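You operate a simulated robot arm through the tools that you are given. There is no shell and no other tool.

You are at the controls of a simulated two-armed robot. One attempt, no reset.

Task
Draw the fruit tray forward and brush its three dusty oranges clean.
Fine: slide it to the middle of the bordered mat; use the teal brush and put it back; all six oranges stay in the tray. Set down upright: teal brush.

Only the result counts: the job must be done as asked and must still hold three seconds after the hand-in. Knocking over, shifting, dropping, spilling or breaking anything else fails it.

Robot
Two 7-joint arms with two-finger grippers on one trunk that stands fixed in place. Base frame: the origin is at the foot of the trunk, x ahead of it, y to its left, z up. Readings come in m, rad, newtons and seconds.
The left shoulder is at [0.076, 0.216, 1.298], the right one opposite. With the tool pointing down near the work surface each hand reaches from about 0.3 to 0.86 m from the base axis, measured 20 degrees to its own side. Payload 3.43 kg a hand.
The tool frame of a hand sits at the grasp point between the pads (the TCP): z along the fingers, y along the line on which they close. The tips reach 0.02 m beyond it. The gripper opens to 0.124 m; its body begins 0.093 m behind the TCP.
Orientation is told as [roll, pitch, yaw] about the base's x, y, z axes, in that order, counted from this pose: with the fingers straight down and closing along the base's y, the tool's x points along the base's -x, its y along +y and its z along -z.

Tools
- The arms move only by the tool drive_tool. It takes "left_moves", "right_moves" or both (then of equal length, played together; a hand with none holds still); each is a list of rows, each a list of 3 entries, a list of its own where there are three numbers: the shift along the tool's x, y, z in mm, then the turn, a rotation vector about the tool's x, y, z in rad, then the gripper command, from -1 (fully open) to 1 (shut), values between in proportion. In form: [[[x, y, z], [wx, wy, wz], gripper], ...]. A call has 1 to 20 rows; each row is the pose to reach, as a shift and turn from the pose commanded when the call began, along the tool's axes at that moment. A row lasts 0.2 s, in which the tool goes at most 0.05 m and 0.15 rad; a call with a longer step from one row to the next is refused whole, and so is a gripper value outside its range. Where a pose cannot be reached the arm comes as near as it can. A force on the tool above 40 N (or 10 N above the force at the start of the call, whichever is more), or a blocked arm, ends the call early, and 0.2 s more pass. The fingers move at their own pace (about 0.072 m/s each) and stop on an object; they squeeze with about 24 N. The grip force told is the motor's: it shows also when the fingers shut on nothing. Time passes only in rows, and 0.2 s behind the last, so rows that repeat a pose let the fingers close. The reply holds the time, the measured pose of the TCP, the force on the tool along the base axes, the opening and the grip force, in the units named above and with some noise, with the torque about the TCP (base axes, N m) and any sound that the robot's microphone picked up.
- Cameras (640 x 400 px; columns grow to the right, rows downward): "scene" is now at [0.1959, 0.0293, 1.4568]; the picture's right is [0.36, -0.93, 0.00], its down [-0.62, -0.24, -0.75] and it looks along [0.69, 0.27, -0.67] (base axes); focal length 285 px, centre (320, 200). "left" rides on the left gripper at [0.082, -0.014, -0.14] in its tool frame; the picture's right is [0.17, 0.99, 0.00], its down [-0.83, 0.14, -0.54] and it looks along [-0.53, 0.09, 0.84] (tool axes); focal length 243 px, centre (320, 200). "right" rides on the right gripper at [0.082, 0.014, -0.14] in its tool frame; the picture's right is [-0.17, 0.99, 0.00], its down [-0.83, -0.14, -0.54] and it looks along [-0.53, -0.09, 0.84] (tool axes); focal length 243 px, centre (320, 200). There is no depth. A picture from a camera that has moved, and an enlarged one, comes with that camera's place and axes in the base frame and with its lens.
- grab_frame(camera): a new picture of that camera. The clock stands still meanwhile.
- slide_trunk(by): moves the trunk up (or, below 0, down) by that many m; the arms and the scene camera ride with it, the base frame stays. It gives what a move gives, with no picture.
- aim_head(pan, tilt): turns the head with the scene camera to pan (to the left, within 1.396 rad either way) and tilt (down, from -0.506 to 1.204), counted from straight ahead of the robot (the tilt from the chest, where the trunk bows). It gives what a move gives.
- enlarge(camera, box): a new picture of the part [left, top, right, bottom] of that camera's present view, enlarged. The clock stands still meanwhile.
- close_job(): hands the job in; it is judged then, once.

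Nothing tells you positions but the pictures and the camera data. Unless the task says otherwise, let go and move clear before handing in.

The tools are called after "Request:" as name(argument=value, ...) on one line, values as JSON. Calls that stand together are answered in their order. drive_tool: Moves the arms, as the interface text tells. Its arguments: {"type":"object","properties":{"left_moves":{"type":"array","items":{"type":"array"}},"right_moves":{"type":"array","items":{"type":"array"}}},"required":[]} The other tools are called the same way: slide_trunk (by) moves the trunk up or down; aim_head (pan, tilt) turns the head that bears the scene camera; grab_frame (camera) takes a picture; enlarge (camera, box) takes an enlarged picture of a part of a camera's view; close_job () hands the job in.

At the start:

```text
time_s: 0.0
left_tcp_pos: [0.4569, 0.5423, 1.2265]
left_ee_rot: [-0.002, 0.001, 0.0]
left_contact_force: [-1.3, -0.7, -0.4]
left_ft_torque: [0.05, 0.01, 0.03]
left_width: 0.1239
left_finger_force: 0.2
right_tcp_pos: [0.4323, 0.0143, 1.2736]
right_ee_rot: [0.004, -0.002, -0.005]
right_contact_force: [0.5, -1.0, 0.4]
right_ft_torque: [-0.03, -0.01, 0.0]
right_width: 0.1238
right_finger_force: 0.0
trunk travel left (down, up): [-0.454, 0.137]
head pan, tilt (commanded): [0.37, 0.73]
```

scene: 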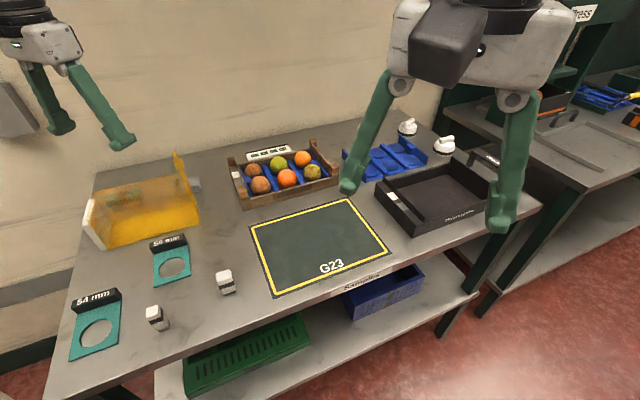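
right: 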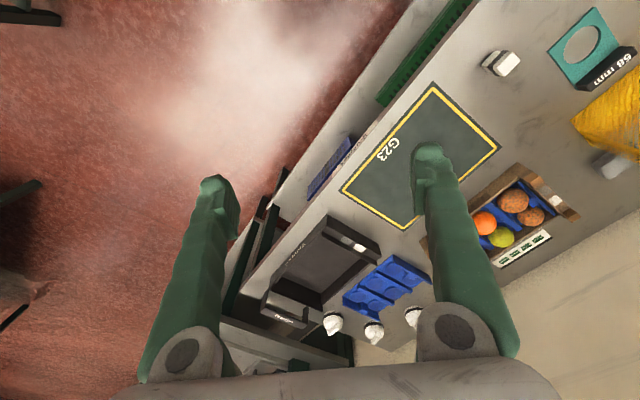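
left: 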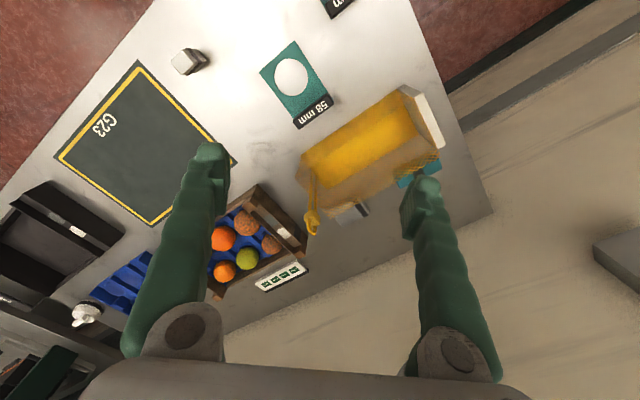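

I see a bench with a fruit tray of six oranges behind a bordered mat, and a yellow translucent bin on the left that may hide the brush. I'll enlarge several parts of the view first to find the teal brush and work out positions.

Request:
enlarge(camera="scene", box=[210, 120, 370, 220])

Request:
enlarge(camera="scene", box=[60, 140, 240, 252])

Request:
enlarge(camera="left", box=[240, 60, 480, 210])

Request:
enlarge(camera="scene", box=[330, 110, 490, 240])

```text
4.00 times, centred on (290, 170) of scene
camera zoom: at [0.1959, 0.0293, 1.4568], right [0.36, -0.93, 0.0], down [-0.62, -0.24, -0.75], along [0.69, 0.27, -0.67], focal length 1140 px, centre (440, 320)
```

zoom: 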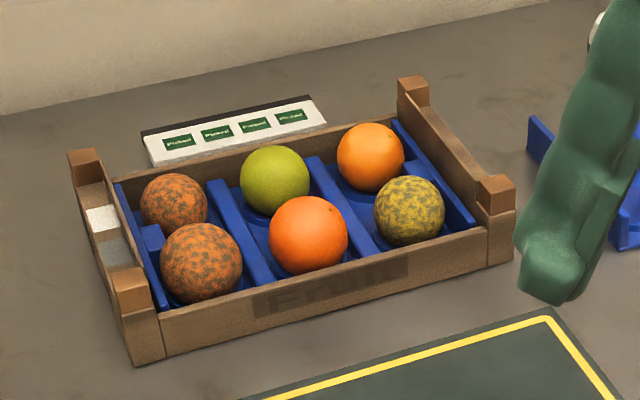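

```text
3.56 times, centred on (150, 196) of scene
camera zoom: at [0.1959, 0.0293, 1.4568], right [0.36, -0.93, 0.0], down [-0.62, -0.24, -0.75], along [0.69, 0.27, -0.67], focal length 1013 px, centre (924, 214)
```

zoom: 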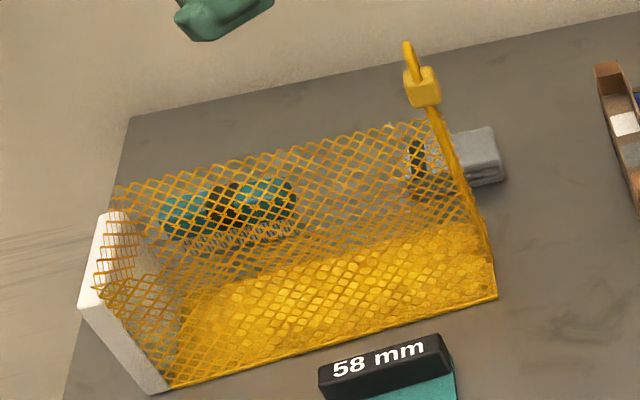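

```text
2.67 times, centred on (360, 135) of left
camera zoom: at [0.3759, 0.5301, 1.3657], right [-0.17, 0.99, 0.0], down [0.83, 0.14, 0.54], along [0.53, 0.09, -0.84], focal length 647 px, centre (213, 373)
```

zoom: 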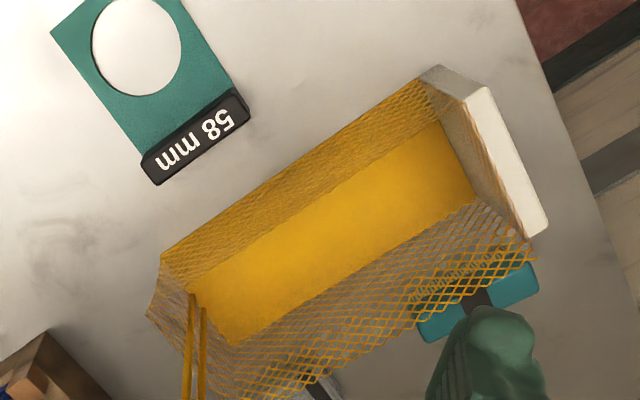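

```text
3.08 times, centred on (410, 175) of scene
camera zoom: at [0.1959, 0.0293, 1.4568], right [0.36, -0.93, 0.0], down [-0.62, -0.24, -0.75], along [0.69, 0.27, -0.67], focal length 877 px, centre (43, 277)
```

zoom: 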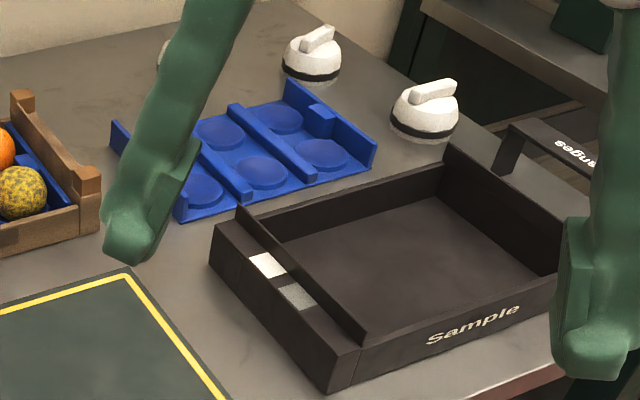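

The tray (two rows of three) sits behind the mat. By rough triangulation the table is at z≈0.90, with the mat and bench rotated about 45° and the mat centre near (0.636, 0.208). A teal object lies behind the yellow mesh near (0.553, 0.757), so I'll turn the head for a better look at it.

Request:
aim_head(pan=0.85, tilt=0.72)

Request:
grab_frame(camera="scene")

Request:
enlarge(camera="left", box=[180, 170, 340, 300])

Request:
enlarge(camera="right", box=[440, 140, 640, 280])

```text
time_s: 0.9
left_tcp_pos: [0.4584, 0.5432, 1.2264]
left_ee_rot: [0.002, 0.001, 0.001]
left_contact_force: [-0.2, -0.7, -0.1]
left_ft_torque: [-0.03, 0.02, -0.01]
left_width: 0.124
left_finger_force: 0.1
right_tcp_pos: [0.4332, 0.0151, 1.274]
right_ee_rot: [0.003, -0.002, -0.003]
right_contact_force: [-0.7, 1.0, -1.1]
right_ft_torque: [-0.02, 0.01, -0.01]
right_width: 0.124
right_finger_force: 0.1
trunk travel left (down, up): [-0.454, 0.137]
head pan, tilt (commanded): [0.85, 0.721]
```

```text
taken
camera scene: at [0.1734, 0.0622, 1.4576], right [0.75, -0.66, 0.0], down [-0.44, -0.5, -0.75], along [0.5, 0.56, -0.66], focal length 285 px, centre (320, 200)
```

scene: 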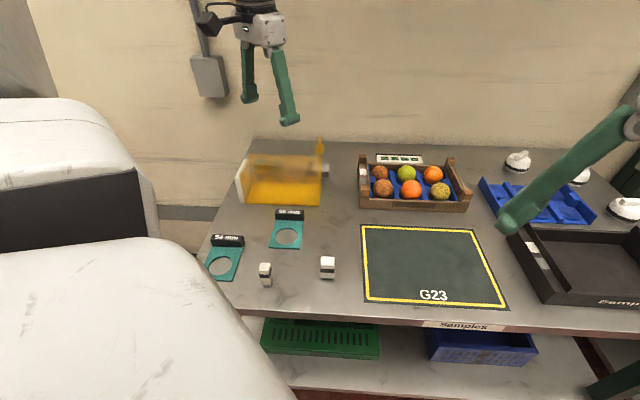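

```text
3.08 times, centred on (260, 235) of left
camera zoom: at [0.3759, 0.53, 1.3657], right [-0.17, 0.99, 0.0], down [0.83, 0.14, 0.54], along [0.53, 0.09, -0.84], focal length 746 px, centre (505, 92)
```

zoom: 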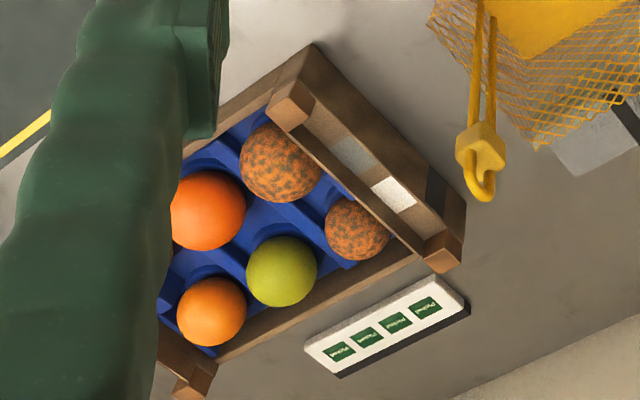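

```text
2.86 times, centred on (540, 210) of right
camera zoom: at [0.351, 0.0292, 1.4142], right [0.17, 0.99, 0.0], down [0.83, -0.14, 0.54], along [0.53, -0.09, -0.84], focal length 693 px, centre (-309, 171)
```

zoom: 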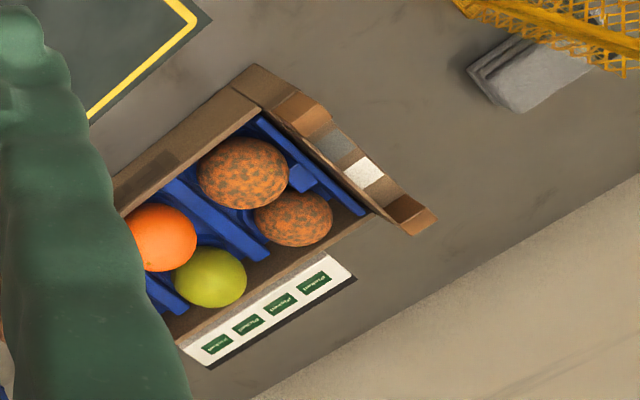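

The bench lines up with this head direction, and the yellow mesh bin screens the teal brush. I'll enlarge both regions in this view.

Request:
enlarge(camera="scene", box=[220, 125, 350, 215])

Request:
enlarge(camera="scene", box=[345, 140, 485, 230])

Request:
enlarge(camera="left", box=[330, 130, 500, 240])

```text
4.44 times, centred on (285, 170) of scene
camera zoom: at [0.1734, 0.0622, 1.4576], right [0.75, -0.66, 0.0], down [-0.44, -0.5, -0.75], along [0.5, 0.56, -0.66], focal length 1267 px, centre (476, 333)
```

zoom: 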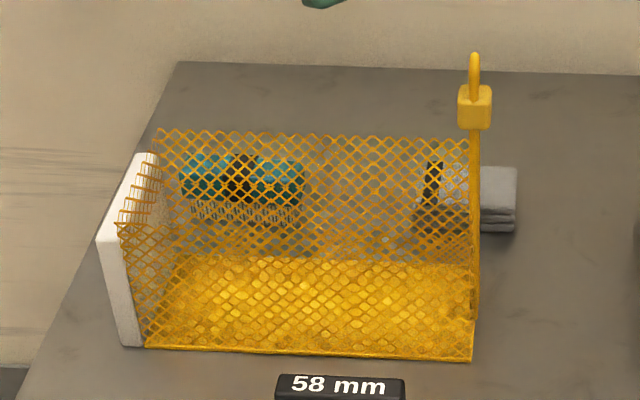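

```text
4.44 times, centred on (415, 185) of scene
camera zoom: at [0.1734, 0.0622, 1.4576], right [0.75, -0.66, 0.0], down [-0.44, -0.5, -0.75], along [0.5, 0.56, -0.66], focal length 1267 px, centre (-102, 267)
```

zoom: 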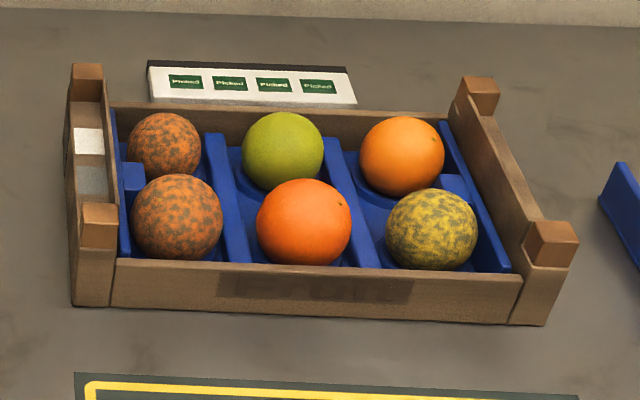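

```text
3.64 times, centred on (415, 185) of left
camera zoom: at [0.3759, 0.53, 1.3657], right [-0.17, 0.99, 0.0], down [0.83, 0.14, 0.54], along [0.53, 0.09, -0.84], focal length 882 px, centre (-26, 254)
```

zoom: 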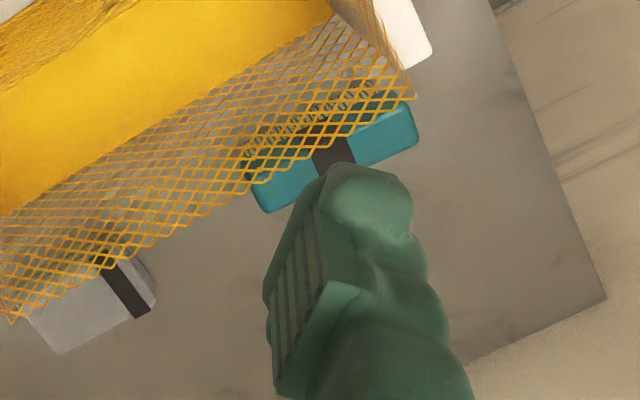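

The brush looks like a teal-backed scrub brush standing bristles-down behind the mesh, with a grey cloth beside it as a distractor. Next I'll measure the mat and tray precisely from this bench-aligned view.

Request:
enlarge(camera="scene", box=[350, 210, 520, 320])

Request:
enlarge(camera="right", box=[330, 70, 510, 240])

Request:
enlarge(camera="left", box=[40, 40, 260, 240])

```text
3.64 times, centred on (435, 265) of scene
camera zoom: at [0.1734, 0.0622, 1.4576], right [0.75, -0.66, 0.0], down [-0.44, -0.5, -0.75], along [0.5, 0.56, -0.66], focal length 1036 px, centre (-98, -36)
```

zoom: 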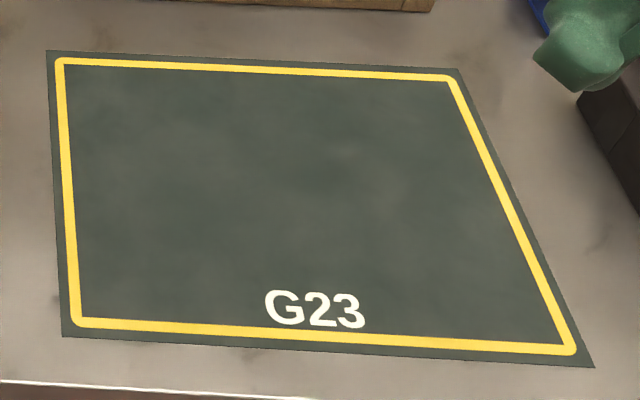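

```text
2.35 times, centred on (420, 155) of right
camera zoom: at [0.351, 0.0292, 1.4142], right [0.17, 0.99, 0.0], down [0.83, -0.14, 0.54], along [0.53, -0.09, -0.84], focal length 571 px, centre (85, 306)
```

zoom: 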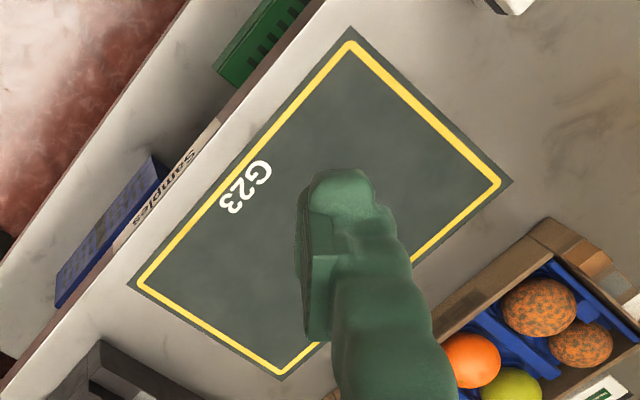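

```text
2.00 times, centred on (150, 140) of left
camera zoom: at [0.3759, 0.53, 1.3657], right [-0.17, 0.99, 0.0], down [0.83, 0.14, 0.54], along [0.53, 0.09, -0.84], focal length 485 px, centre (660, 320)
```

zoom: 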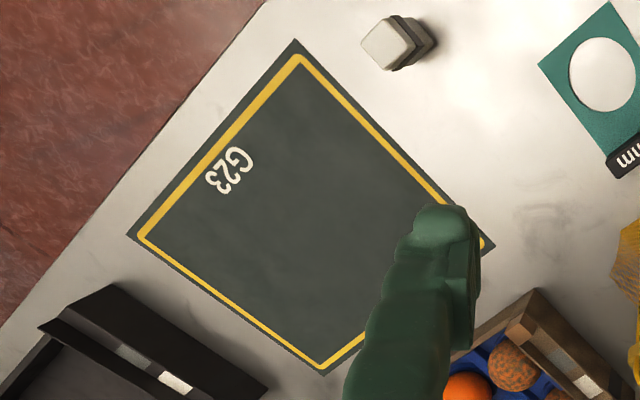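

From these views the table is at z≈0.902. In bench coordinates (E along the bench to the right, N away from me) the mat centre is about (0.300, 0.594), and the tray front runs E 0.152 to 0.449 at N≈0.768. I'll zoom further for the tray heights and depth.

Request:
enlarge(camera="scene", box=[352, 148, 416, 218])

Request:
enlarge(camera="scene", box=[416, 148, 480, 218])

Request:
enlarge(camera="left", box=[200, 175, 320, 295])

Request:
enlarge(camera="right", box=[470, 155, 600, 275])

```text
5.71 times, centred on (384, 183) of scene
camera zoom: at [0.1734, 0.0622, 1.4576], right [0.75, -0.66, 0.0], down [-0.44, -0.5, -0.75], along [0.5, 0.56, -0.66], focal length 1629 px, centre (-46, 297)
```

zoom: 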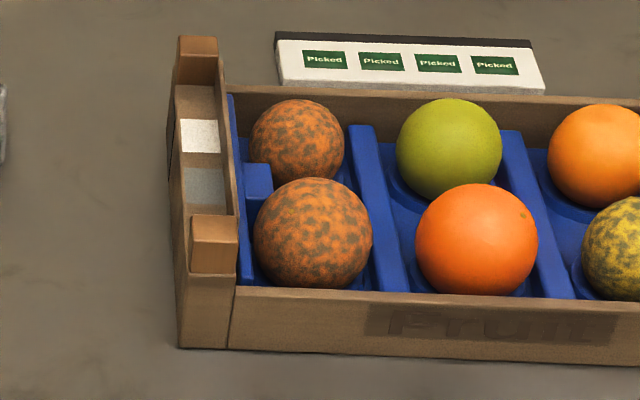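

```text
5.71 times, centred on (448, 183) of scene
camera zoom: at [0.1734, 0.0622, 1.4576], right [0.75, -0.66, 0.0], down [-0.44, -0.5, -0.75], along [0.5, 0.56, -0.66], focal length 1629 px, centre (-411, 297)
```

zoom: 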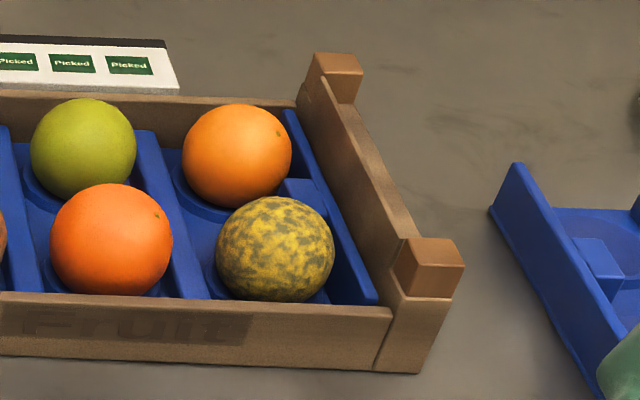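

```text
3.33 times, centred on (260, 235) of left
camera zoom: at [0.3759, 0.53, 1.3657], right [-0.17, 0.99, 0.0], down [0.83, 0.14, 0.54], along [0.53, 0.09, -0.84], focal length 809 px, centre (520, 83)
```

zoom: 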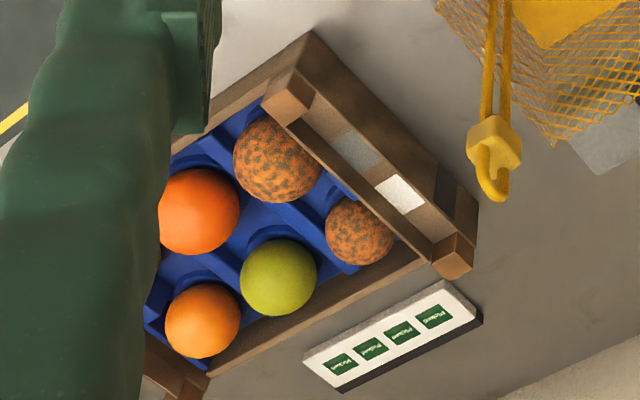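

```text
3.33 times, centred on (535, 215) of right
camera zoom: at [0.351, 0.0292, 1.4142], right [0.17, 0.99, 0.0], down [0.83, -0.14, 0.54], along [0.53, -0.09, -0.84], focal length 809 px, centre (-397, 150)
```

zoom: 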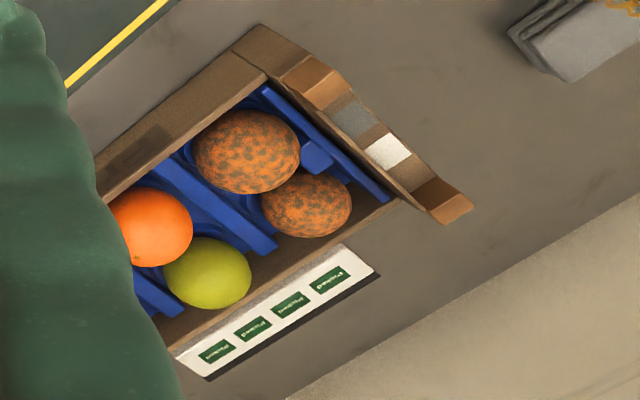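

Measurements so far:
- **Tray:** E 0.153–0.449, N 0.768–0.951, with posts to z≈0.967, walls to ≈0.941 and orange tops at ≈0.974. It needs to come about 0.266 m forward.
- **Brush:** near (0.553, 0.757), behind the mesh bin.

I'll move the left hand above the brush, turned 45° to match the bench, to inspect it from there.

Request:
drive_tool(left_moves=[[[-7, 30, 11], [0, 0, -0.131], -1], [[-14, 59, 22], [0, 0, -0.262], -1], [[-21, 89, 33], [0, 0, -0.393], -1], [[-29, 119, 44], [0, 0, -0.524], -1], [[-36, 148, 55], [0, 0, -0.655], -1], [[-43, 178, 66], [0, 0, -0.785], -1]])

Request:
grab_frame(camera="left")

Request:
grab_frame(camera="scene")

```text
time_s: 2.3
left_tcp_pos: [0.503, 0.7213, 1.1612]
left_ee_rot: [-0.001, 0.001, 0.787]
left_contact_force: [0.1, -0.3, 0.1]
left_ft_torque: [0.01, 0.03, -0.02]
left_width: 0.1238
left_finger_force: 0.1
right_tcp_pos: [0.4342, 0.0152, 1.2745]
right_ee_rot: [0.003, -0.001, -0.003]
right_contact_force: [0.5, 0.5, -0.2]
right_ft_torque: [-0.02, 0.02, -0.01]
right_width: 0.1243
right_finger_force: 0.0
trunk travel left (down, up): [-0.454, 0.137]
head pan, tilt (commanded): [0.85, 0.721]
```

```text
taken
camera left: at [0.4549, 0.655, 1.3003], right [-0.82, 0.58, 0.0], down [0.49, 0.69, 0.54], along [0.31, 0.44, -0.84], focal length 243 px, centre (320, 200)
```

left: 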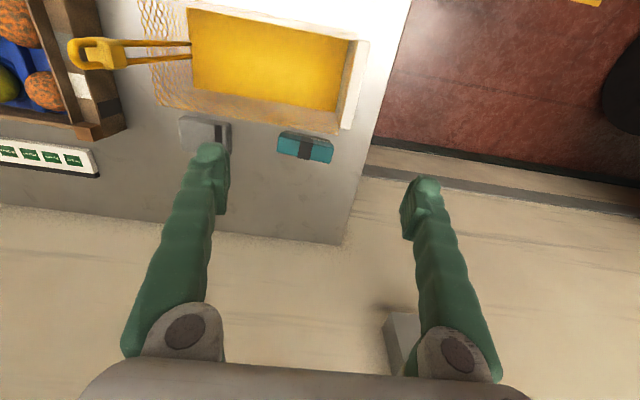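

```text
taken
camera scene: at [0.1745, 0.0632, 1.4574], right [0.75, -0.66, 0.0], down [-0.44, -0.5, -0.75], along [0.5, 0.56, -0.66], focal length 285 px, centre (320, 200)
```

scene: 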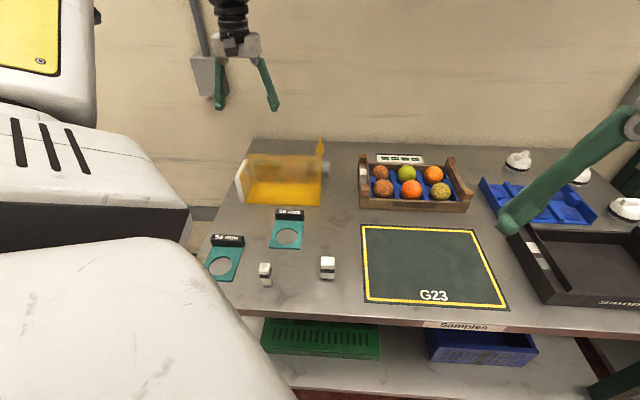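

The brush is now clearly visible: a teal block with a dark band, beside a grey cloth, both standing free behind the bin. I'll enlarge it.

Request:
enlarge(camera="left", box=[240, 100, 380, 190])

Request:
enlarge(camera="left", box=[0, 0, 230, 190])

```text
4.44 times, centred on (310, 145) of left
camera zoom: at [0.4549, 0.655, 1.3003], right [-0.82, 0.58, 0.0], down [0.49, 0.69, 0.54], along [0.31, 0.44, -0.84], focal length 1078 px, centre (364, 444)
```

zoom: 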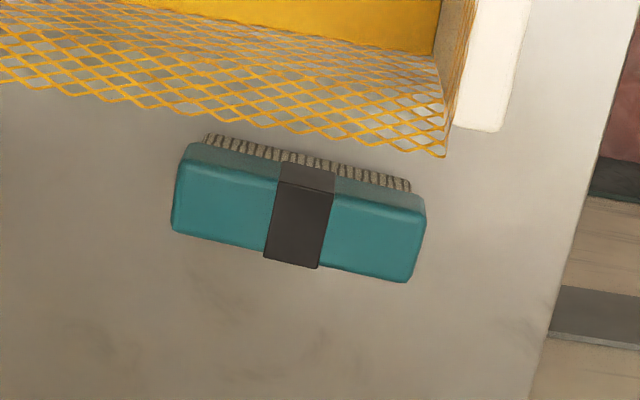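

```text
2.11 times, centred on (115, 95) of left
camera zoom: at [0.4549, 0.655, 1.3003], right [-0.82, 0.58, 0.0], down [0.49, 0.69, 0.54], along [0.31, 0.44, -0.84], focal length 511 px, centre (752, 421)
```

zoom: 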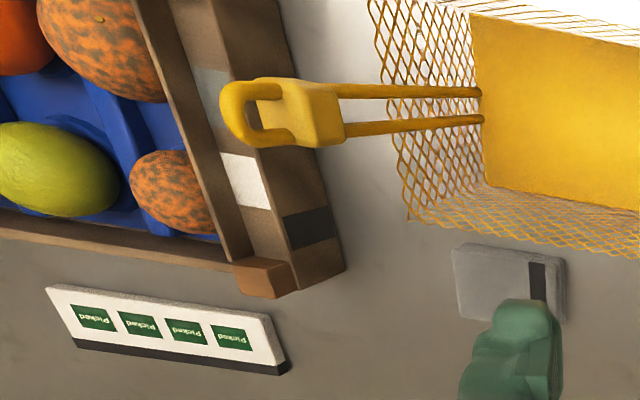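

The brush is about 86 × 29 mm, centred near (0.554, 0.756) with its top at z≈0.933, and its ends are free to grip. For the tray, no inner wall is graspable, but there is a 5 cm gap behind the rear wall before the "Picked" placard. I plan to hook two fingers behind the rear wall with a tilted hand, so I'll move the left hand over first and test the reach.

Request:
drive_tool(left_moves=[[[5, -10, -35], [0, 0, 0], -1], [[15, -50, -60], [0, 0, 0], -1], [[30, -95, -60], [0, 0, 0], -1], [[48, -140, -60], [0, 0, 0], -1], [[65, -185, -60], [0, 0, 0], -1], [[82, -230, -60], [0, 0, 0], -1], [[95, -275, -60], [0, 0, 0], -1], [[107, -318, -60], [0, 0, 0], -1], [[116, -354, -60], [0, 0, 0], -1]])

Request:
grab_frame(camera="scene")

Request:
grab_frame(camera="left")

```text
time_s: 4.3
left_tcp_pos: [0.621, 0.4079, 1.1943]
left_ee_rot: [-0.012, -0.004, 0.786]
left_contact_force: [0.1, 0.6, -0.7]
left_ft_torque: [0.0, -0.02, 0.01]
left_width: 0.1239
left_finger_force: 0.1
left hand out of reach, approached as far as the arm can: row 7, 8, 9
right_tcp_pos: [0.433, 0.0147, 1.2742]
right_ee_rot: [0.003, -0.001, -0.003]
right_contact_force: [-0.3, -0.4, -0.5]
right_ft_torque: [0.03, -0.02, -0.01]
right_width: 0.1239
right_finger_force: 0.0
trunk travel left (down, up): [-0.454, 0.137]
head pan, tilt (commanded): [0.85, 0.721]
```

```text
taken
camera scene: at [0.1736, 0.062, 1.4576], right [0.75, -0.66, 0.0], down [-0.44, -0.5, -0.75], along [0.5, 0.56, -0.66], focal length 285 px, centre (320, 200)
```

scene: 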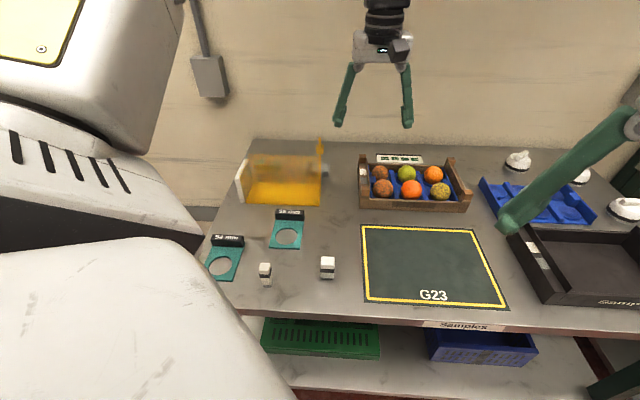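

```text
taken
camera left: at [0.573, 0.343, 1.3336], right [-0.81, 0.58, -0.01], down [0.48, 0.69, 0.54], along [0.32, 0.44, -0.84], focal length 243 px, centre (320, 200)
```

left: 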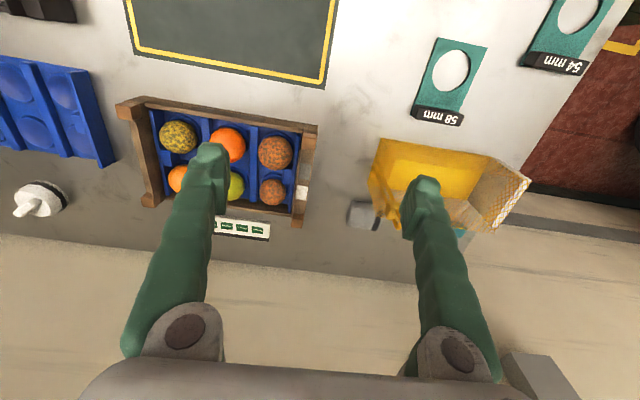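

The hand fell short at that height with the fingers straight down. I'll tilt the tool outward toward the back of the bench and see how the reach changes.

Request:
drive_tool(left_moves=[[[0, 0, 0], [0, -0.14, 0], -1], [[0, 0, 0], [0, -0.28, 0], -1], [[0, 0, 0], [0, -0.42, 0], -1], [[0, 0, 0], [0, -0.56, 0], -1], [[0, 0, 0], [0, -0.56, 0], -1]])

```text
time_s: 5.5
left_tcp_pos: [0.6914, 0.4854, 1.2294]
left_ee_rot: [0.006, -0.552, 0.768]
left_contact_force: [0.5, 0.8, -0.2]
left_ft_torque: [0.03, 0.03, -0.01]
left_width: 0.1241
left_finger_force: 0.0
left hand out of reach, approached as far as the arm can: row 1, 2, 3, 4, 5
right_tcp_pos: [0.4345, 0.0129, 1.2739]
right_ee_rot: [0.004, -0.002, -0.003]
right_contact_force: [0.3, -0.5, -1.1]
right_ft_torque: [0.02, 0.0, -0.01]
right_width: 0.124
right_finger_force: 0.1
trunk travel left (down, up): [-0.454, 0.137]
head pan, tilt (commanded): [0.85, 0.721]
```

The arm reports out of reach even with tilt, which suggests a joint limit rather than distance. I'll look up at the arm to see how it is bent.

Request:
aim_head(pan=0.6, tilt=0.2)

Request:
grab_frame(camera="scene")

Request:
grab_frame(camera="right")

```text
time_s: 6.5
left_tcp_pos: [0.6896, 0.4854, 1.2272]
left_ee_rot: [0.004, -0.55, 0.772]
left_contact_force: [0.2, -0.2, -0.2]
left_ft_torque: [0.03, 0.0, 0.03]
left_width: 0.1239
left_finger_force: 0.2
right_tcp_pos: [0.4331, 0.0151, 1.2744]
right_ee_rot: [0.002, -0.003, -0.004]
right_contact_force: [-0.2, 0.5, -0.2]
right_ft_torque: [0.03, 0.01, -0.02]
right_width: 0.1238
right_finger_force: 0.0
trunk travel left (down, up): [-0.454, 0.137]
head pan, tilt (commanded): [0.6, 0.201]
```

```text
taken
camera scene: at [0.1952, 0.0514, 1.5046], right [0.57, -0.82, 0.0], down [-0.17, -0.11, -0.98], along [0.81, 0.55, -0.2], focal length 285 px, centre (320, 200)
```

scene: 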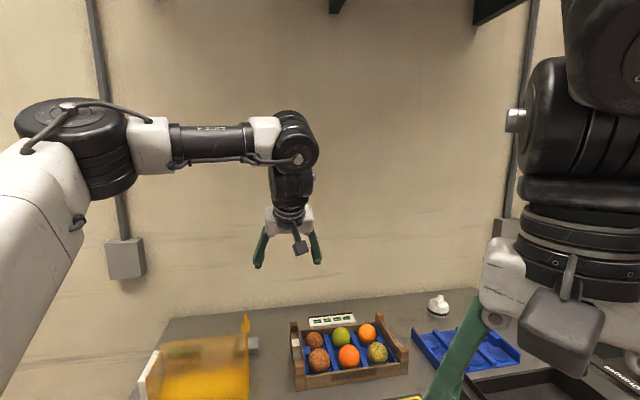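

```text
taken
camera right: at [0.3516, 0.0289, 1.4141], right [0.17, 0.99, 0.0], down [0.83, -0.14, 0.54], along [0.53, -0.09, -0.84], focal length 243 px, centre (320, 200)
```

right: 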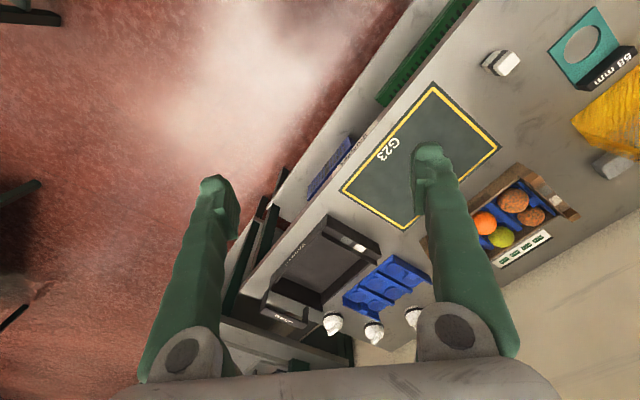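

The elbow is swung out to the left and isn't stretched, so yaw +45° is hitting a limit. I'll undo the tilt, then turn toward a more natural yaw for this arm.

Request:
drive_tool(left_moves=[[[0, 0, 0], [0, 0.14, 0], -1], [[0, 0, 0], [0, 0.28, 0], -1], [[0, 0, 0], [0, 0.42, 0], -1], [[0, 0, 0], [0, 0.56, 0], -1]])

```text
time_s: 7.5
left_tcp_pos: [0.6355, 0.4903, 1.1961]
left_ee_rot: [-0.015, -0.007, 0.786]
left_contact_force: [0.5, -0.5, -0.1]
left_ft_torque: [0.03, -0.03, -0.03]
left_width: 0.1237
left_finger_force: 0.1
left hand out of reach, approached as far as the arm can: row 2, 3, 4
right_tcp_pos: [0.4339, 0.0142, 1.2736]
right_ee_rot: [0.002, -0.002, -0.005]
right_contact_force: [-0.5, 0.7, -0.5]
right_ft_torque: [0.01, 0.03, 0.01]
right_width: 0.1241
right_finger_force: 0.1
trunk travel left (down, up): [-0.454, 0.137]
head pan, tilt (commanded): [0.6, 0.201]
```

The commanded pose follows the pose actually reached, and low positions should reach further. I'll move right, down and back to yaw 0, and test the reach over the tray.

Request:
drive_tool(left_moves=[[[0, -20, 0], [0, 0, 0.14], -1], [[1, -45, 10], [0, 0, 0.28], -1], [[2, -70, 30], [0, 0, 0.42], -1], [[3, -85, 55], [0, 0, 0.56], -1], [[4, -95, 80], [0, 0, 0.7], -1], [[4, -95, 100], [0, 0, 0.786], -1]])

Request:
grab_frame(camera="left")

```text
time_s: 8.9
left_tcp_pos: [0.6637, 0.4499, 1.085]
left_ee_rot: [-0.002, -0.001, -0.002]
left_contact_force: [-0.1, 0.3, 0.2]
left_ft_torque: [-0.04, -0.01, 0.02]
left_width: 0.1241
left_finger_force: 0.1
left hand out of reach, approached as far as the arm can: row 1, 2, 3, 4, 5, 6
right_tcp_pos: [0.4335, 0.0163, 1.2735]
right_ee_rot: [0.003, -0.001, -0.004]
right_contact_force: [-0.8, 0.7, 0.3]
right_ft_torque: [-0.05, -0.02, -0.02]
right_width: 0.124
right_finger_force: 0.1
trunk travel left (down, up): [-0.454, 0.137]
head pan, tilt (commanded): [0.6, 0.201]
```

```text
taken
camera left: at [0.5829, 0.4379, 1.2252], right [-0.16, 0.99, 0.0], down [0.83, 0.14, 0.54], along [0.53, 0.09, -0.84], focal length 243 px, centre (320, 200)
```

left: 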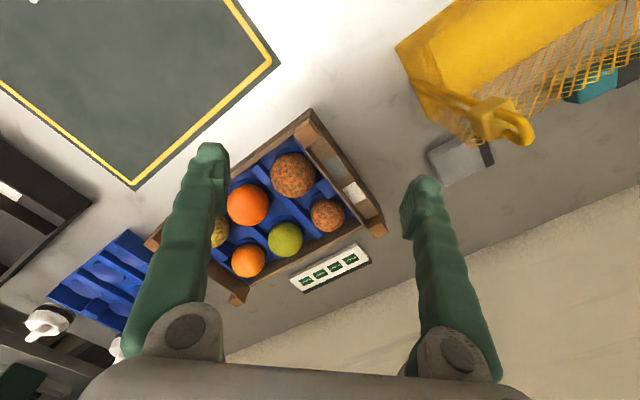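

The hand now reaches (0.664, 0.450, 1.085) at yaw 0. I'll check the arm posture again, then try raising the trunk, since the reach seems to shrink with hand height.

Request:
grab_frame(camera="scene")

Request:
enlarge(camera="left", box=[200, 100, 400, 290])

```text
taken
camera scene: at [0.1949, 0.0528, 1.5047], right [0.56, -0.83, 0.0], down [-0.16, -0.11, -0.98], along [0.81, 0.55, -0.2], focal length 285 px, centre (320, 200)
```

scene: 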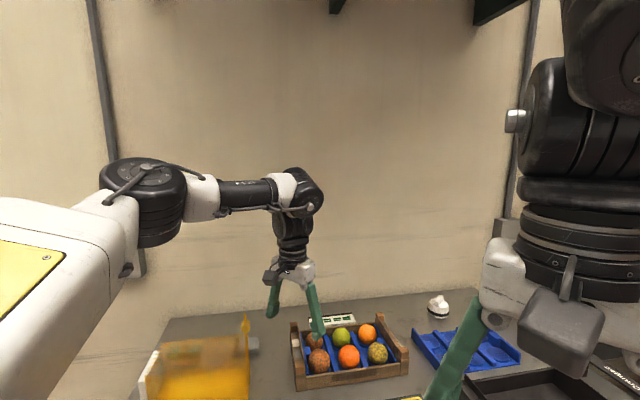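

```text
2.11 times, centred on (300, 195) of left
camera zoom: at [0.5829, 0.4379, 1.2252], right [-0.16, 0.99, 0.0], down [0.83, 0.14, 0.54], along [0.53, 0.09, -0.84], focal length 511 px, centre (362, 210)
```

zoom: 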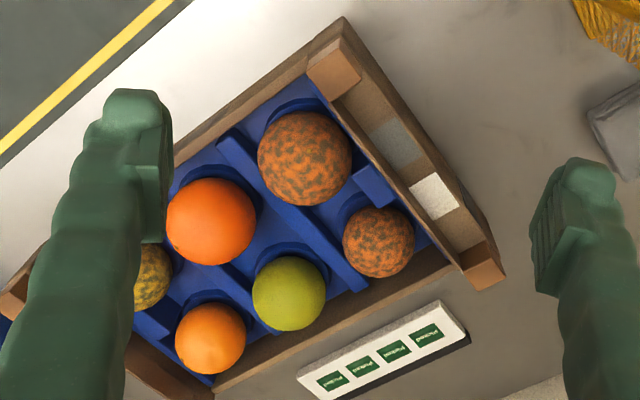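

From above I can see a gap of about 1 cm between the front wall and the oranges, with more room between columns. That might allow a wall grasp, so I'll look closely at the wall thickness and the blue dividers.

Request:
aim_head(pan=0.72, tilt=0.65)

Request:
enlarge(camera="left", box=[215, 130, 335, 230])

Request:
grab_frame(camera="scene")

```text
time_s: 9.8
left_tcp_pos: [0.6633, 0.449, 1.0874]
left_ee_rot: [-0.001, -0.002, -0.001]
left_contact_force: [-0.3, 0.9, -0.2]
left_ft_torque: [0.01, 0.01, -0.04]
left_width: 0.124
left_finger_force: 0.2
right_tcp_pos: [0.4324, 0.0142, 1.2748]
right_ee_rot: [0.005, -0.002, -0.005]
right_contact_force: [0.0, 0.4, -1.1]
right_ft_torque: [0.03, 0.0, -0.02]
right_width: 0.1242
right_finger_force: 0.0
trunk travel left (down, up): [-0.454, 0.137]
head pan, tilt (commanded): [0.721, 0.649]
```

```text
4.00 times, centred on (275, 180) of left
camera zoom: at [0.5828, 0.4365, 1.2262], right [-0.17, 0.99, 0.0], down [0.83, 0.14, 0.54], along [0.53, 0.09, -0.84], focal length 970 px, centre (500, 280)
```

zoom: 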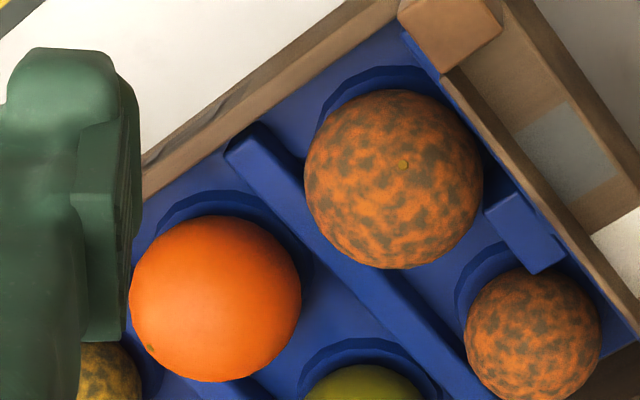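

```text
taken
camera scene: at [0.1831, 0.056, 1.4638], right [0.66, -0.75, 0.0], down [-0.45, -0.4, -0.8], along [0.6, 0.53, -0.6], focal length 285 px, centre (320, 200)
```

scene: 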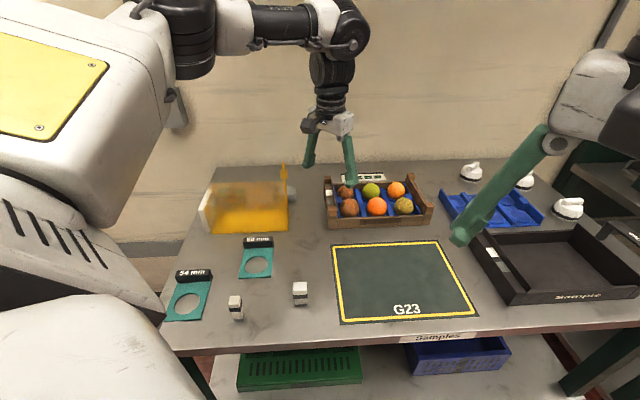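

The front-wall gap is only about 10–12 mm with dividers nearly level with the wall top, so that grasp is out. I'll test how far out the hand reaches at a lower height and a more natural yaw, with the tips still clear above the fruit.

Request:
drive_tool(left_moves=[[[0, -15, 15], [0, 0, 0.13], -1], [[-10, -30, 30], [0, 0, 0.26], -1], [[-25, -45, 45], [0, 0, 0.39], -1], [[-36, -60, 60], [0, 0, 0.52], -1], [[-50, -70, 65], [0, 0, 0.65], -1], [[-60, -80, 65], [0, 0, 0.786], -1]])

```text
time_s: 11.2
left_tcp_pos: [0.6728, 0.3998, 1.0176]
left_ee_rot: [0.0, 0.0, -0.788]
left_contact_force: [-0.2, 0.2, 0.2]
left_ft_torque: [0.01, -0.02, -0.02]
left_width: 0.124
left_finger_force: 0.1
left hand out of reach, approached as far as the arm can: row 3, 4, 5, 6
right_tcp_pos: [0.4323, 0.0156, 1.2732]
right_ee_rot: [0.005, -0.005, -0.004]
right_contact_force: [0.7, -0.3, -0.7]
right_ft_torque: [-0.01, -0.02, -0.04]
right_width: 0.124
right_finger_force: 0.1
trunk travel left (down, up): [-0.454, 0.137]
head pan, tilt (commanded): [0.721, 0.649]
```

The hand stopped at (0.673, 0.400, 1.018). I'll look at the arm again to understand what is limiting it.

Request:
aim_head(pan=0.6, tilt=0.3)

Request:
grab_frame(camera="scene")

Request:
grab_frame(camera="left")

```text
time_s: 12.0
left_tcp_pos: [0.673, 0.4002, 1.0189]
left_ee_rot: [-0.002, 0.0, -0.786]
left_contact_force: [-0.7, 0.5, -0.7]
left_ft_torque: [0.01, -0.02, -0.01]
left_width: 0.124
left_finger_force: 0.1
right_tcp_pos: [0.4328, 0.0141, 1.2737]
right_ee_rot: [0.002, -0.001, -0.005]
right_contact_force: [-0.5, -0.2, 0.4]
right_ft_torque: [0.04, -0.01, -0.04]
right_width: 0.1242
right_finger_force: 0.0
trunk travel left (down, up): [-0.454, 0.137]
head pan, tilt (commanded): [0.6, 0.3]
```

```text
taken
camera scene: at [0.1949, 0.0519, 1.4954], right [0.57, -0.82, 0.0], down [-0.24, -0.17, -0.95], along [0.79, 0.54, -0.3], focal length 285 px, centre (320, 200)
```

scene: 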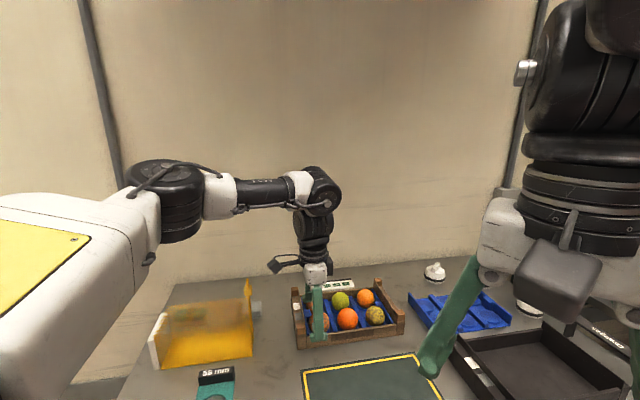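

```text
taken
camera left: at [0.6052, 0.4491, 1.1571], right [0.58, 0.81, 0.0], down [0.69, -0.49, 0.54], along [0.44, -0.31, -0.84], focal length 243 px, centre (320, 200)
```

left: 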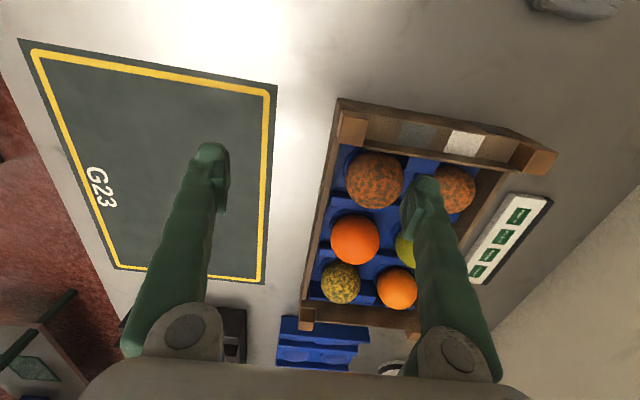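

The elbow is still well bent, so this may be lag in the arm solver rather than true reach. I'll test with a slow, small outward move along +N.

Request:
drive_tool(left_moves=[[[0, 5, 0], [0, 0, 0], -1], [[0, 10, 0], [0, 0, 0], -1], [[0, 15, 0], [0, 0, 0], -1], [[0, 20, 0], [0, 0, 0], -1], [[0, 20, 0], [0, 0, 0], -1]])

```text
time_s: 13.2
left_tcp_pos: [0.683, 0.4142, 1.0145]
left_ee_rot: [0.001, -0.006, -0.788]
left_contact_force: [-0.4, -0.2, -0.3]
left_ft_torque: [0.01, 0.01, 0.0]
left_width: 0.124
left_finger_force: 0.0
left hand out of reach, approached as far as the arm can: row 4, 5
right_tcp_pos: [0.4332, 0.0148, 1.2735]
right_ee_rot: [0.003, -0.002, -0.002]
right_contact_force: [-0.3, 0.2, 0.2]
right_ft_torque: [0.01, -0.02, -0.01]
right_width: 0.124
right_finger_force: 0.1
trunk travel left (down, up): [-0.454, 0.137]
head pan, tilt (commanded): [0.6, 0.3]
```

The reach limit is real at this hand height. Reach should improve when the hand is lower relative to the shoulder, so I'll raise the trunk and try again.

Request:
slide_trunk(by=0.12)

Request:
drive_tool(left_moves=[[[0, 0, 40], [0, 0, 0], -1], [[0, 0, 80], [0, 0, 0], -1], [[0, 0, 110], [0, 0, 0], -1], [[0, 20, 110], [0, 0, 0], -1], [[0, 40, 110], [0, 0, 0], -1], [[0, 60, 110], [0, 0, 0], -1], [[0, 80, 110], [0, 0, 0], -1], [[0, 100, 110], [0, 0, 0], -1]])

```text
time_s: 14.7
left_tcp_pos: [0.6838, 0.4147, 1.3267]
left_ee_rot: [0.205, -0.202, -0.808]
left_contact_force: [0.5, 1.0, -1.1]
left_ft_torque: [0.01, 0.0, -0.02]
left_width: 0.124
left_finger_force: 0.1
right_tcp_pos: [0.4335, 0.0144, 1.3919]
right_ee_rot: [0.002, 0.001, -0.001]
right_contact_force: [1.0, 0.0, -0.1]
right_ft_torque: [0.03, 0.02, 0.01]
right_width: 0.124
right_finger_force: 0.0
trunk travel left (down, up): [-0.574, 0.017]
head pan, tilt (commanded): [0.6, 0.3]
```

```text
time_s: 16.5
left_tcp_pos: [0.7196, 0.4651, 1.2282]
left_ee_rot: [0.207, -0.207, -0.81]
left_contact_force: [0.1, 0.1, 0.2]
left_ft_torque: [-0.02, -0.01, 0.0]
left_width: 0.1242
left_finger_force: 0.0
left hand out of reach, approached as far as the arm can: row 3, 4, 5, 6, 7, 8
right_tcp_pos: [0.4336, 0.0161, 1.3937]
right_ee_rot: [0.002, -0.002, -0.003]
right_contact_force: [0.1, 1.3, -0.5]
right_ft_torque: [0.01, 0.0, 0.02]
right_width: 0.1241
right_finger_force: 0.1
trunk travel left (down, up): [-0.574, 0.017]
head pan, tilt (commanded): [0.6, 0.3]
```

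The trunk moved up 0.12 m, but the left hand rose 0.31 m and tilted, so the arm changed posture. I'll look before going on.

Request:
grab_frame(camera="scene")

Request:
grab_frame(camera="left")

```text
taken
camera scene: at [0.1081, 0.0527, 1.6348], right [0.56, -0.83, 0.0], down [-0.24, -0.17, -0.96], along [0.79, 0.54, -0.3], focal length 285 px, centre (320, 200)
```

scene: 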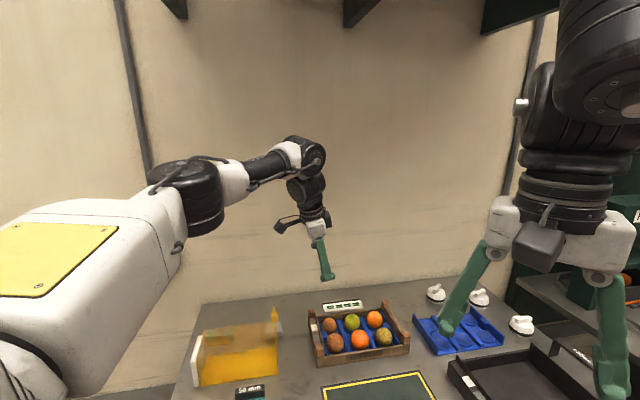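

```text
taken
camera left: at [0.615, 0.5157, 1.3428], right [0.56, 0.81, 0.17], down [0.5, -0.49, 0.71], along [0.66, -0.32, -0.68], focal length 243 px, centre (320, 200)
```

left: 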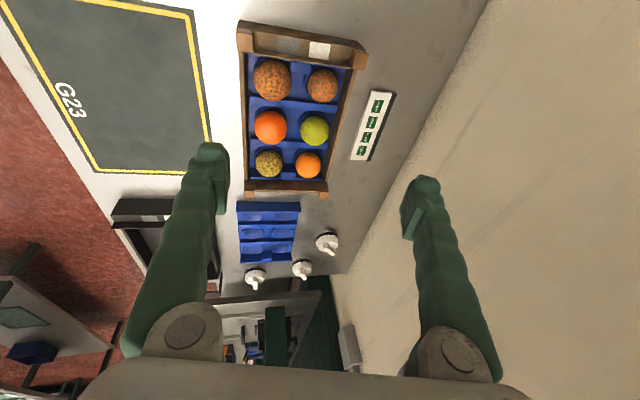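

Raising the trunk moved the whole upper body back and tilted the hand, which costs reach. Lowering it should bring the shoulders forward instead. I'll first bring the left hand back in, level and high, then lower the trunk.

Request:
drive_tool(left_moves=[[[13, -29, -30], [0.035, 0.035, 0], -1], [[26, -57, -59], [0.07, 0.07, 0], -1], [[39, -86, -89], [0.105, 0.105, 0], -1], [[52, -114, -119], [0.14, 0.14, 0], -1], [[65, -143, -148], [0.175, 0.175, 0], -1], [[78, -171, -178], [0.207, 0.207, 0], -1]])

```text
time_s: 17.9
left_tcp_pos: [0.4943, 0.3993, 1.3484]
left_ee_rot: [-0.004, 0.001, -0.788]
left_contact_force: [-1.0, 0.5, 0.0]
left_ft_torque: [-0.02, -0.02, 0.0]
left_width: 0.1238
left_finger_force: 0.1
right_tcp_pos: [0.4323, 0.0131, 1.3943]
right_ee_rot: [0.003, -0.004, -0.003]
right_contact_force: [0.2, -0.4, 0.0]
right_ft_torque: [-0.01, -0.04, 0.01]
right_width: 0.1243
right_finger_force: 0.0
trunk travel left (down, up): [-0.574, 0.017]
head pan, tilt (commanded): [0.6, 0.3]
```

The left hand is level and free. Now I'll lower the trunk in steps and watch how the head and shoulders move.

Request:
slide_trunk(by=-0.12)

Request:
grab_frame(camera="scene")

```text
time_s: 19.4
left_tcp_pos: [0.4969, 0.3983, 1.2298]
left_ee_rot: [-0.002, 0.0, -0.787]
left_contact_force: [0.2, 0.2, -0.7]
left_ft_torque: [-0.03, -0.03, 0.05]
left_width: 0.1242
left_finger_force: 0.0
right_tcp_pos: [0.4321, 0.0159, 1.2751]
right_ee_rot: [0.003, -0.003, -0.004]
right_contact_force: [0.0, 0.7, -0.1]
right_ft_torque: [0.01, 0.0, -0.01]
right_width: 0.1238
right_finger_force: 0.1
trunk travel left (down, up): [-0.454, 0.137]
head pan, tilt (commanded): [0.6, 0.3]
```

```text
taken
camera scene: at [0.1943, 0.0516, 1.4956], right [0.56, -0.83, 0.0], down [-0.24, -0.17, -0.96], along [0.79, 0.54, -0.3], focal length 285 px, centre (320, 200)
```

scene: 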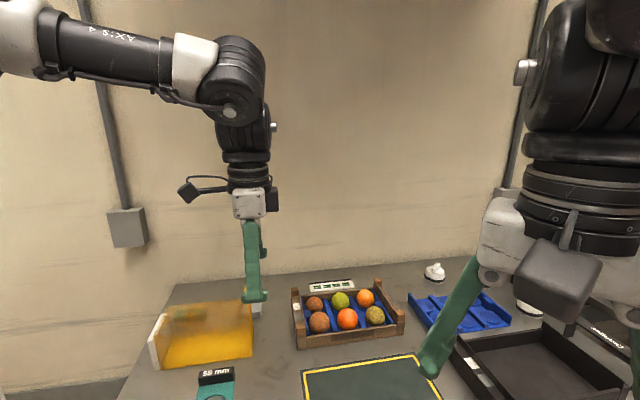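

Hands ride vertically and the solver absorbs the trunk's fore-aft shift: the shoulders move about 0.086 m forward per 0.12 m down. I'll go down another 0.15 m.

Request:
slide_trunk(by=-0.15)

Request:
grab_frame(camera="scene")

```text
time_s: 21.1
left_tcp_pos: [0.4979, 0.3979, 1.0785]
left_ee_rot: [0.0, 0.001, -0.788]
left_contact_force: [-0.4, 0.8, 0.3]
left_ft_torque: [0.01, -0.03, -0.01]
left_width: 0.124
left_finger_force: 0.0
right_tcp_pos: [0.433, 0.0145, 1.1217]
right_ee_rot: [0.009, 0.001, -0.005]
right_contact_force: [0.0, 0.3, 0.5]
right_ft_torque: [-0.03, -0.01, 0.0]
right_width: 0.1241
right_finger_force: 0.1
trunk travel left (down, up): [-0.304, 0.287]
head pan, tilt (commanded): [0.6, 0.3]
```

```text
taken
camera scene: at [0.2338, 0.0518, 1.3442], right [0.56, -0.83, 0.0], down [-0.24, -0.17, -0.96], along [0.79, 0.54, -0.3], focal length 285 px, centre (320, 200)
```

scene: 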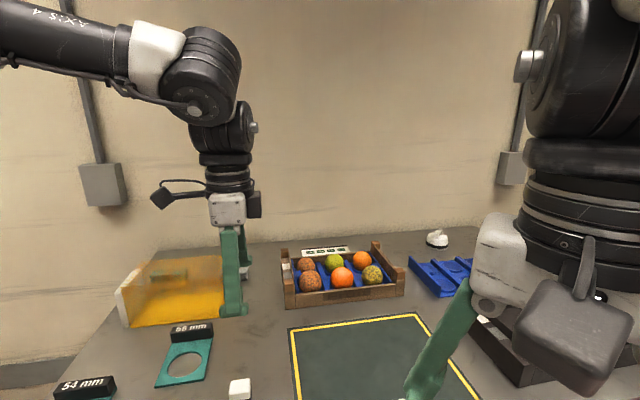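

The shoulders are now at about x≈0.116, z≈1.15. I'll turn the left hand to yaw +45°, so its fingers close along the bench, while moving it up and toward the tray.

Request:
drive_tool(left_moves=[[[-5, 5, -10], [0, 0, -0.132], -1], [[-10, 10, -20], [0, 0, -0.264], -1], [[-20, 15, -30], [0, 0, -0.396], -1], [[-30, 20, -40], [0, 0, -0.528], -1], [[-45, 30, -40], [0, 0, -0.66], -1], [[-60, 40, -40], [0, 0, -0.792], -1], [[-75, 55, -40], [0, 0, -0.924], -1], [[-90, 70, -40], [0, 0, -1.056], -1], [[-105, 85, -40], [0, 0, -1.188], -1], [[-120, 100, -40], [0, 0, -1.32], -1], [[-135, 115, -40], [0, 0, -1.452], -1], [[-150, 130, -40], [0, 0, -1.573], -1]])

```text
time_s: 23.8
left_tcp_pos: [0.6344, 0.4044, 1.0735]
left_ee_rot: [-0.021, -0.004, 0.788]
left_contact_force: [-0.3, -0.4, -0.1]
left_ft_torque: [-0.01, 0.02, 0.02]
left_width: 0.1239
left_finger_force: 0.0
left hand out of reach, approached as far as the arm can: row 7, 8, 9, 10, 11, 12
right_tcp_pos: [0.4342, 0.0153, 1.1209]
right_ee_rot: [0.01, 0.002, -0.002]
right_contact_force: [0.3, -0.6, 0.3]
right_ft_torque: [-0.02, 0.04, -0.04]
right_width: 0.124
right_finger_force: 0.1
trunk travel left (down, up): [-0.304, 0.287]
head pan, tilt (commanded): [0.6, 0.3]
```

Still short at this height. The limit seems to depend on the hand's height relative to the lowered shoulder, so I'll go lower in the clear space in front of the tray and try again.

Request:
drive_tool(left_moves=[[[0, 0, 25], [0, 0, 0], -1], [[0, 0, 50], [0, 0, 0], -1], [[0, 0, 73], [0, 0, 0], -1], [[-10, -20, 73], [0, 0, 0], -1], [[-20, -40, 73], [0, 0, 0], -1], [[-26, -57, 73], [0, 0, 0], -1]])

Request:
grab_frame(camera="scene")

```text
time_s: 25.1
left_tcp_pos: [0.6669, 0.3913, 0.9925]
left_ee_rot: [-0.003, 0.003, 0.784]
left_contact_force: [-0.5, 1.0, 0.0]
left_ft_torque: [0.0, 0.01, 0.01]
left_width: 0.1241
left_finger_force: 0.1
left hand out of reach, approached as far as the arm can: row 5, 6
right_tcp_pos: [0.4337, 0.0143, 1.1219]
right_ee_rot: [0.011, 0.0, -0.004]
right_contact_force: [-0.1, 0.6, 0.0]
right_ft_torque: [0.03, 0.0, -0.02]
right_width: 0.1244
right_finger_force: 0.1
trunk travel left (down, up): [-0.304, 0.287]
head pan, tilt (commanded): [0.6, 0.3]
```

```text
taken
camera scene: at [0.2338, 0.0513, 1.3442], right [0.56, -0.83, 0.0], down [-0.24, -0.17, -0.96], along [0.79, 0.54, -0.3], focal length 285 px, centre (320, 200)
```

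scene: 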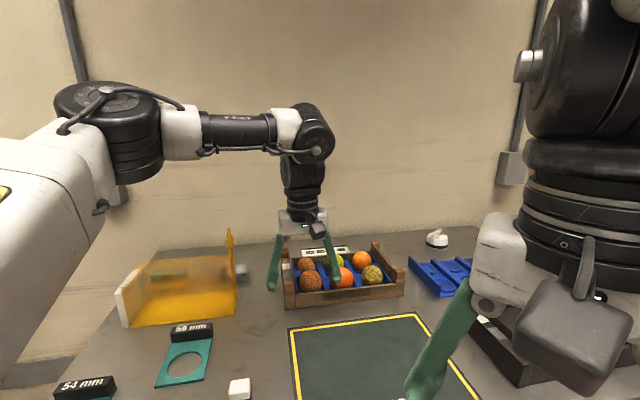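

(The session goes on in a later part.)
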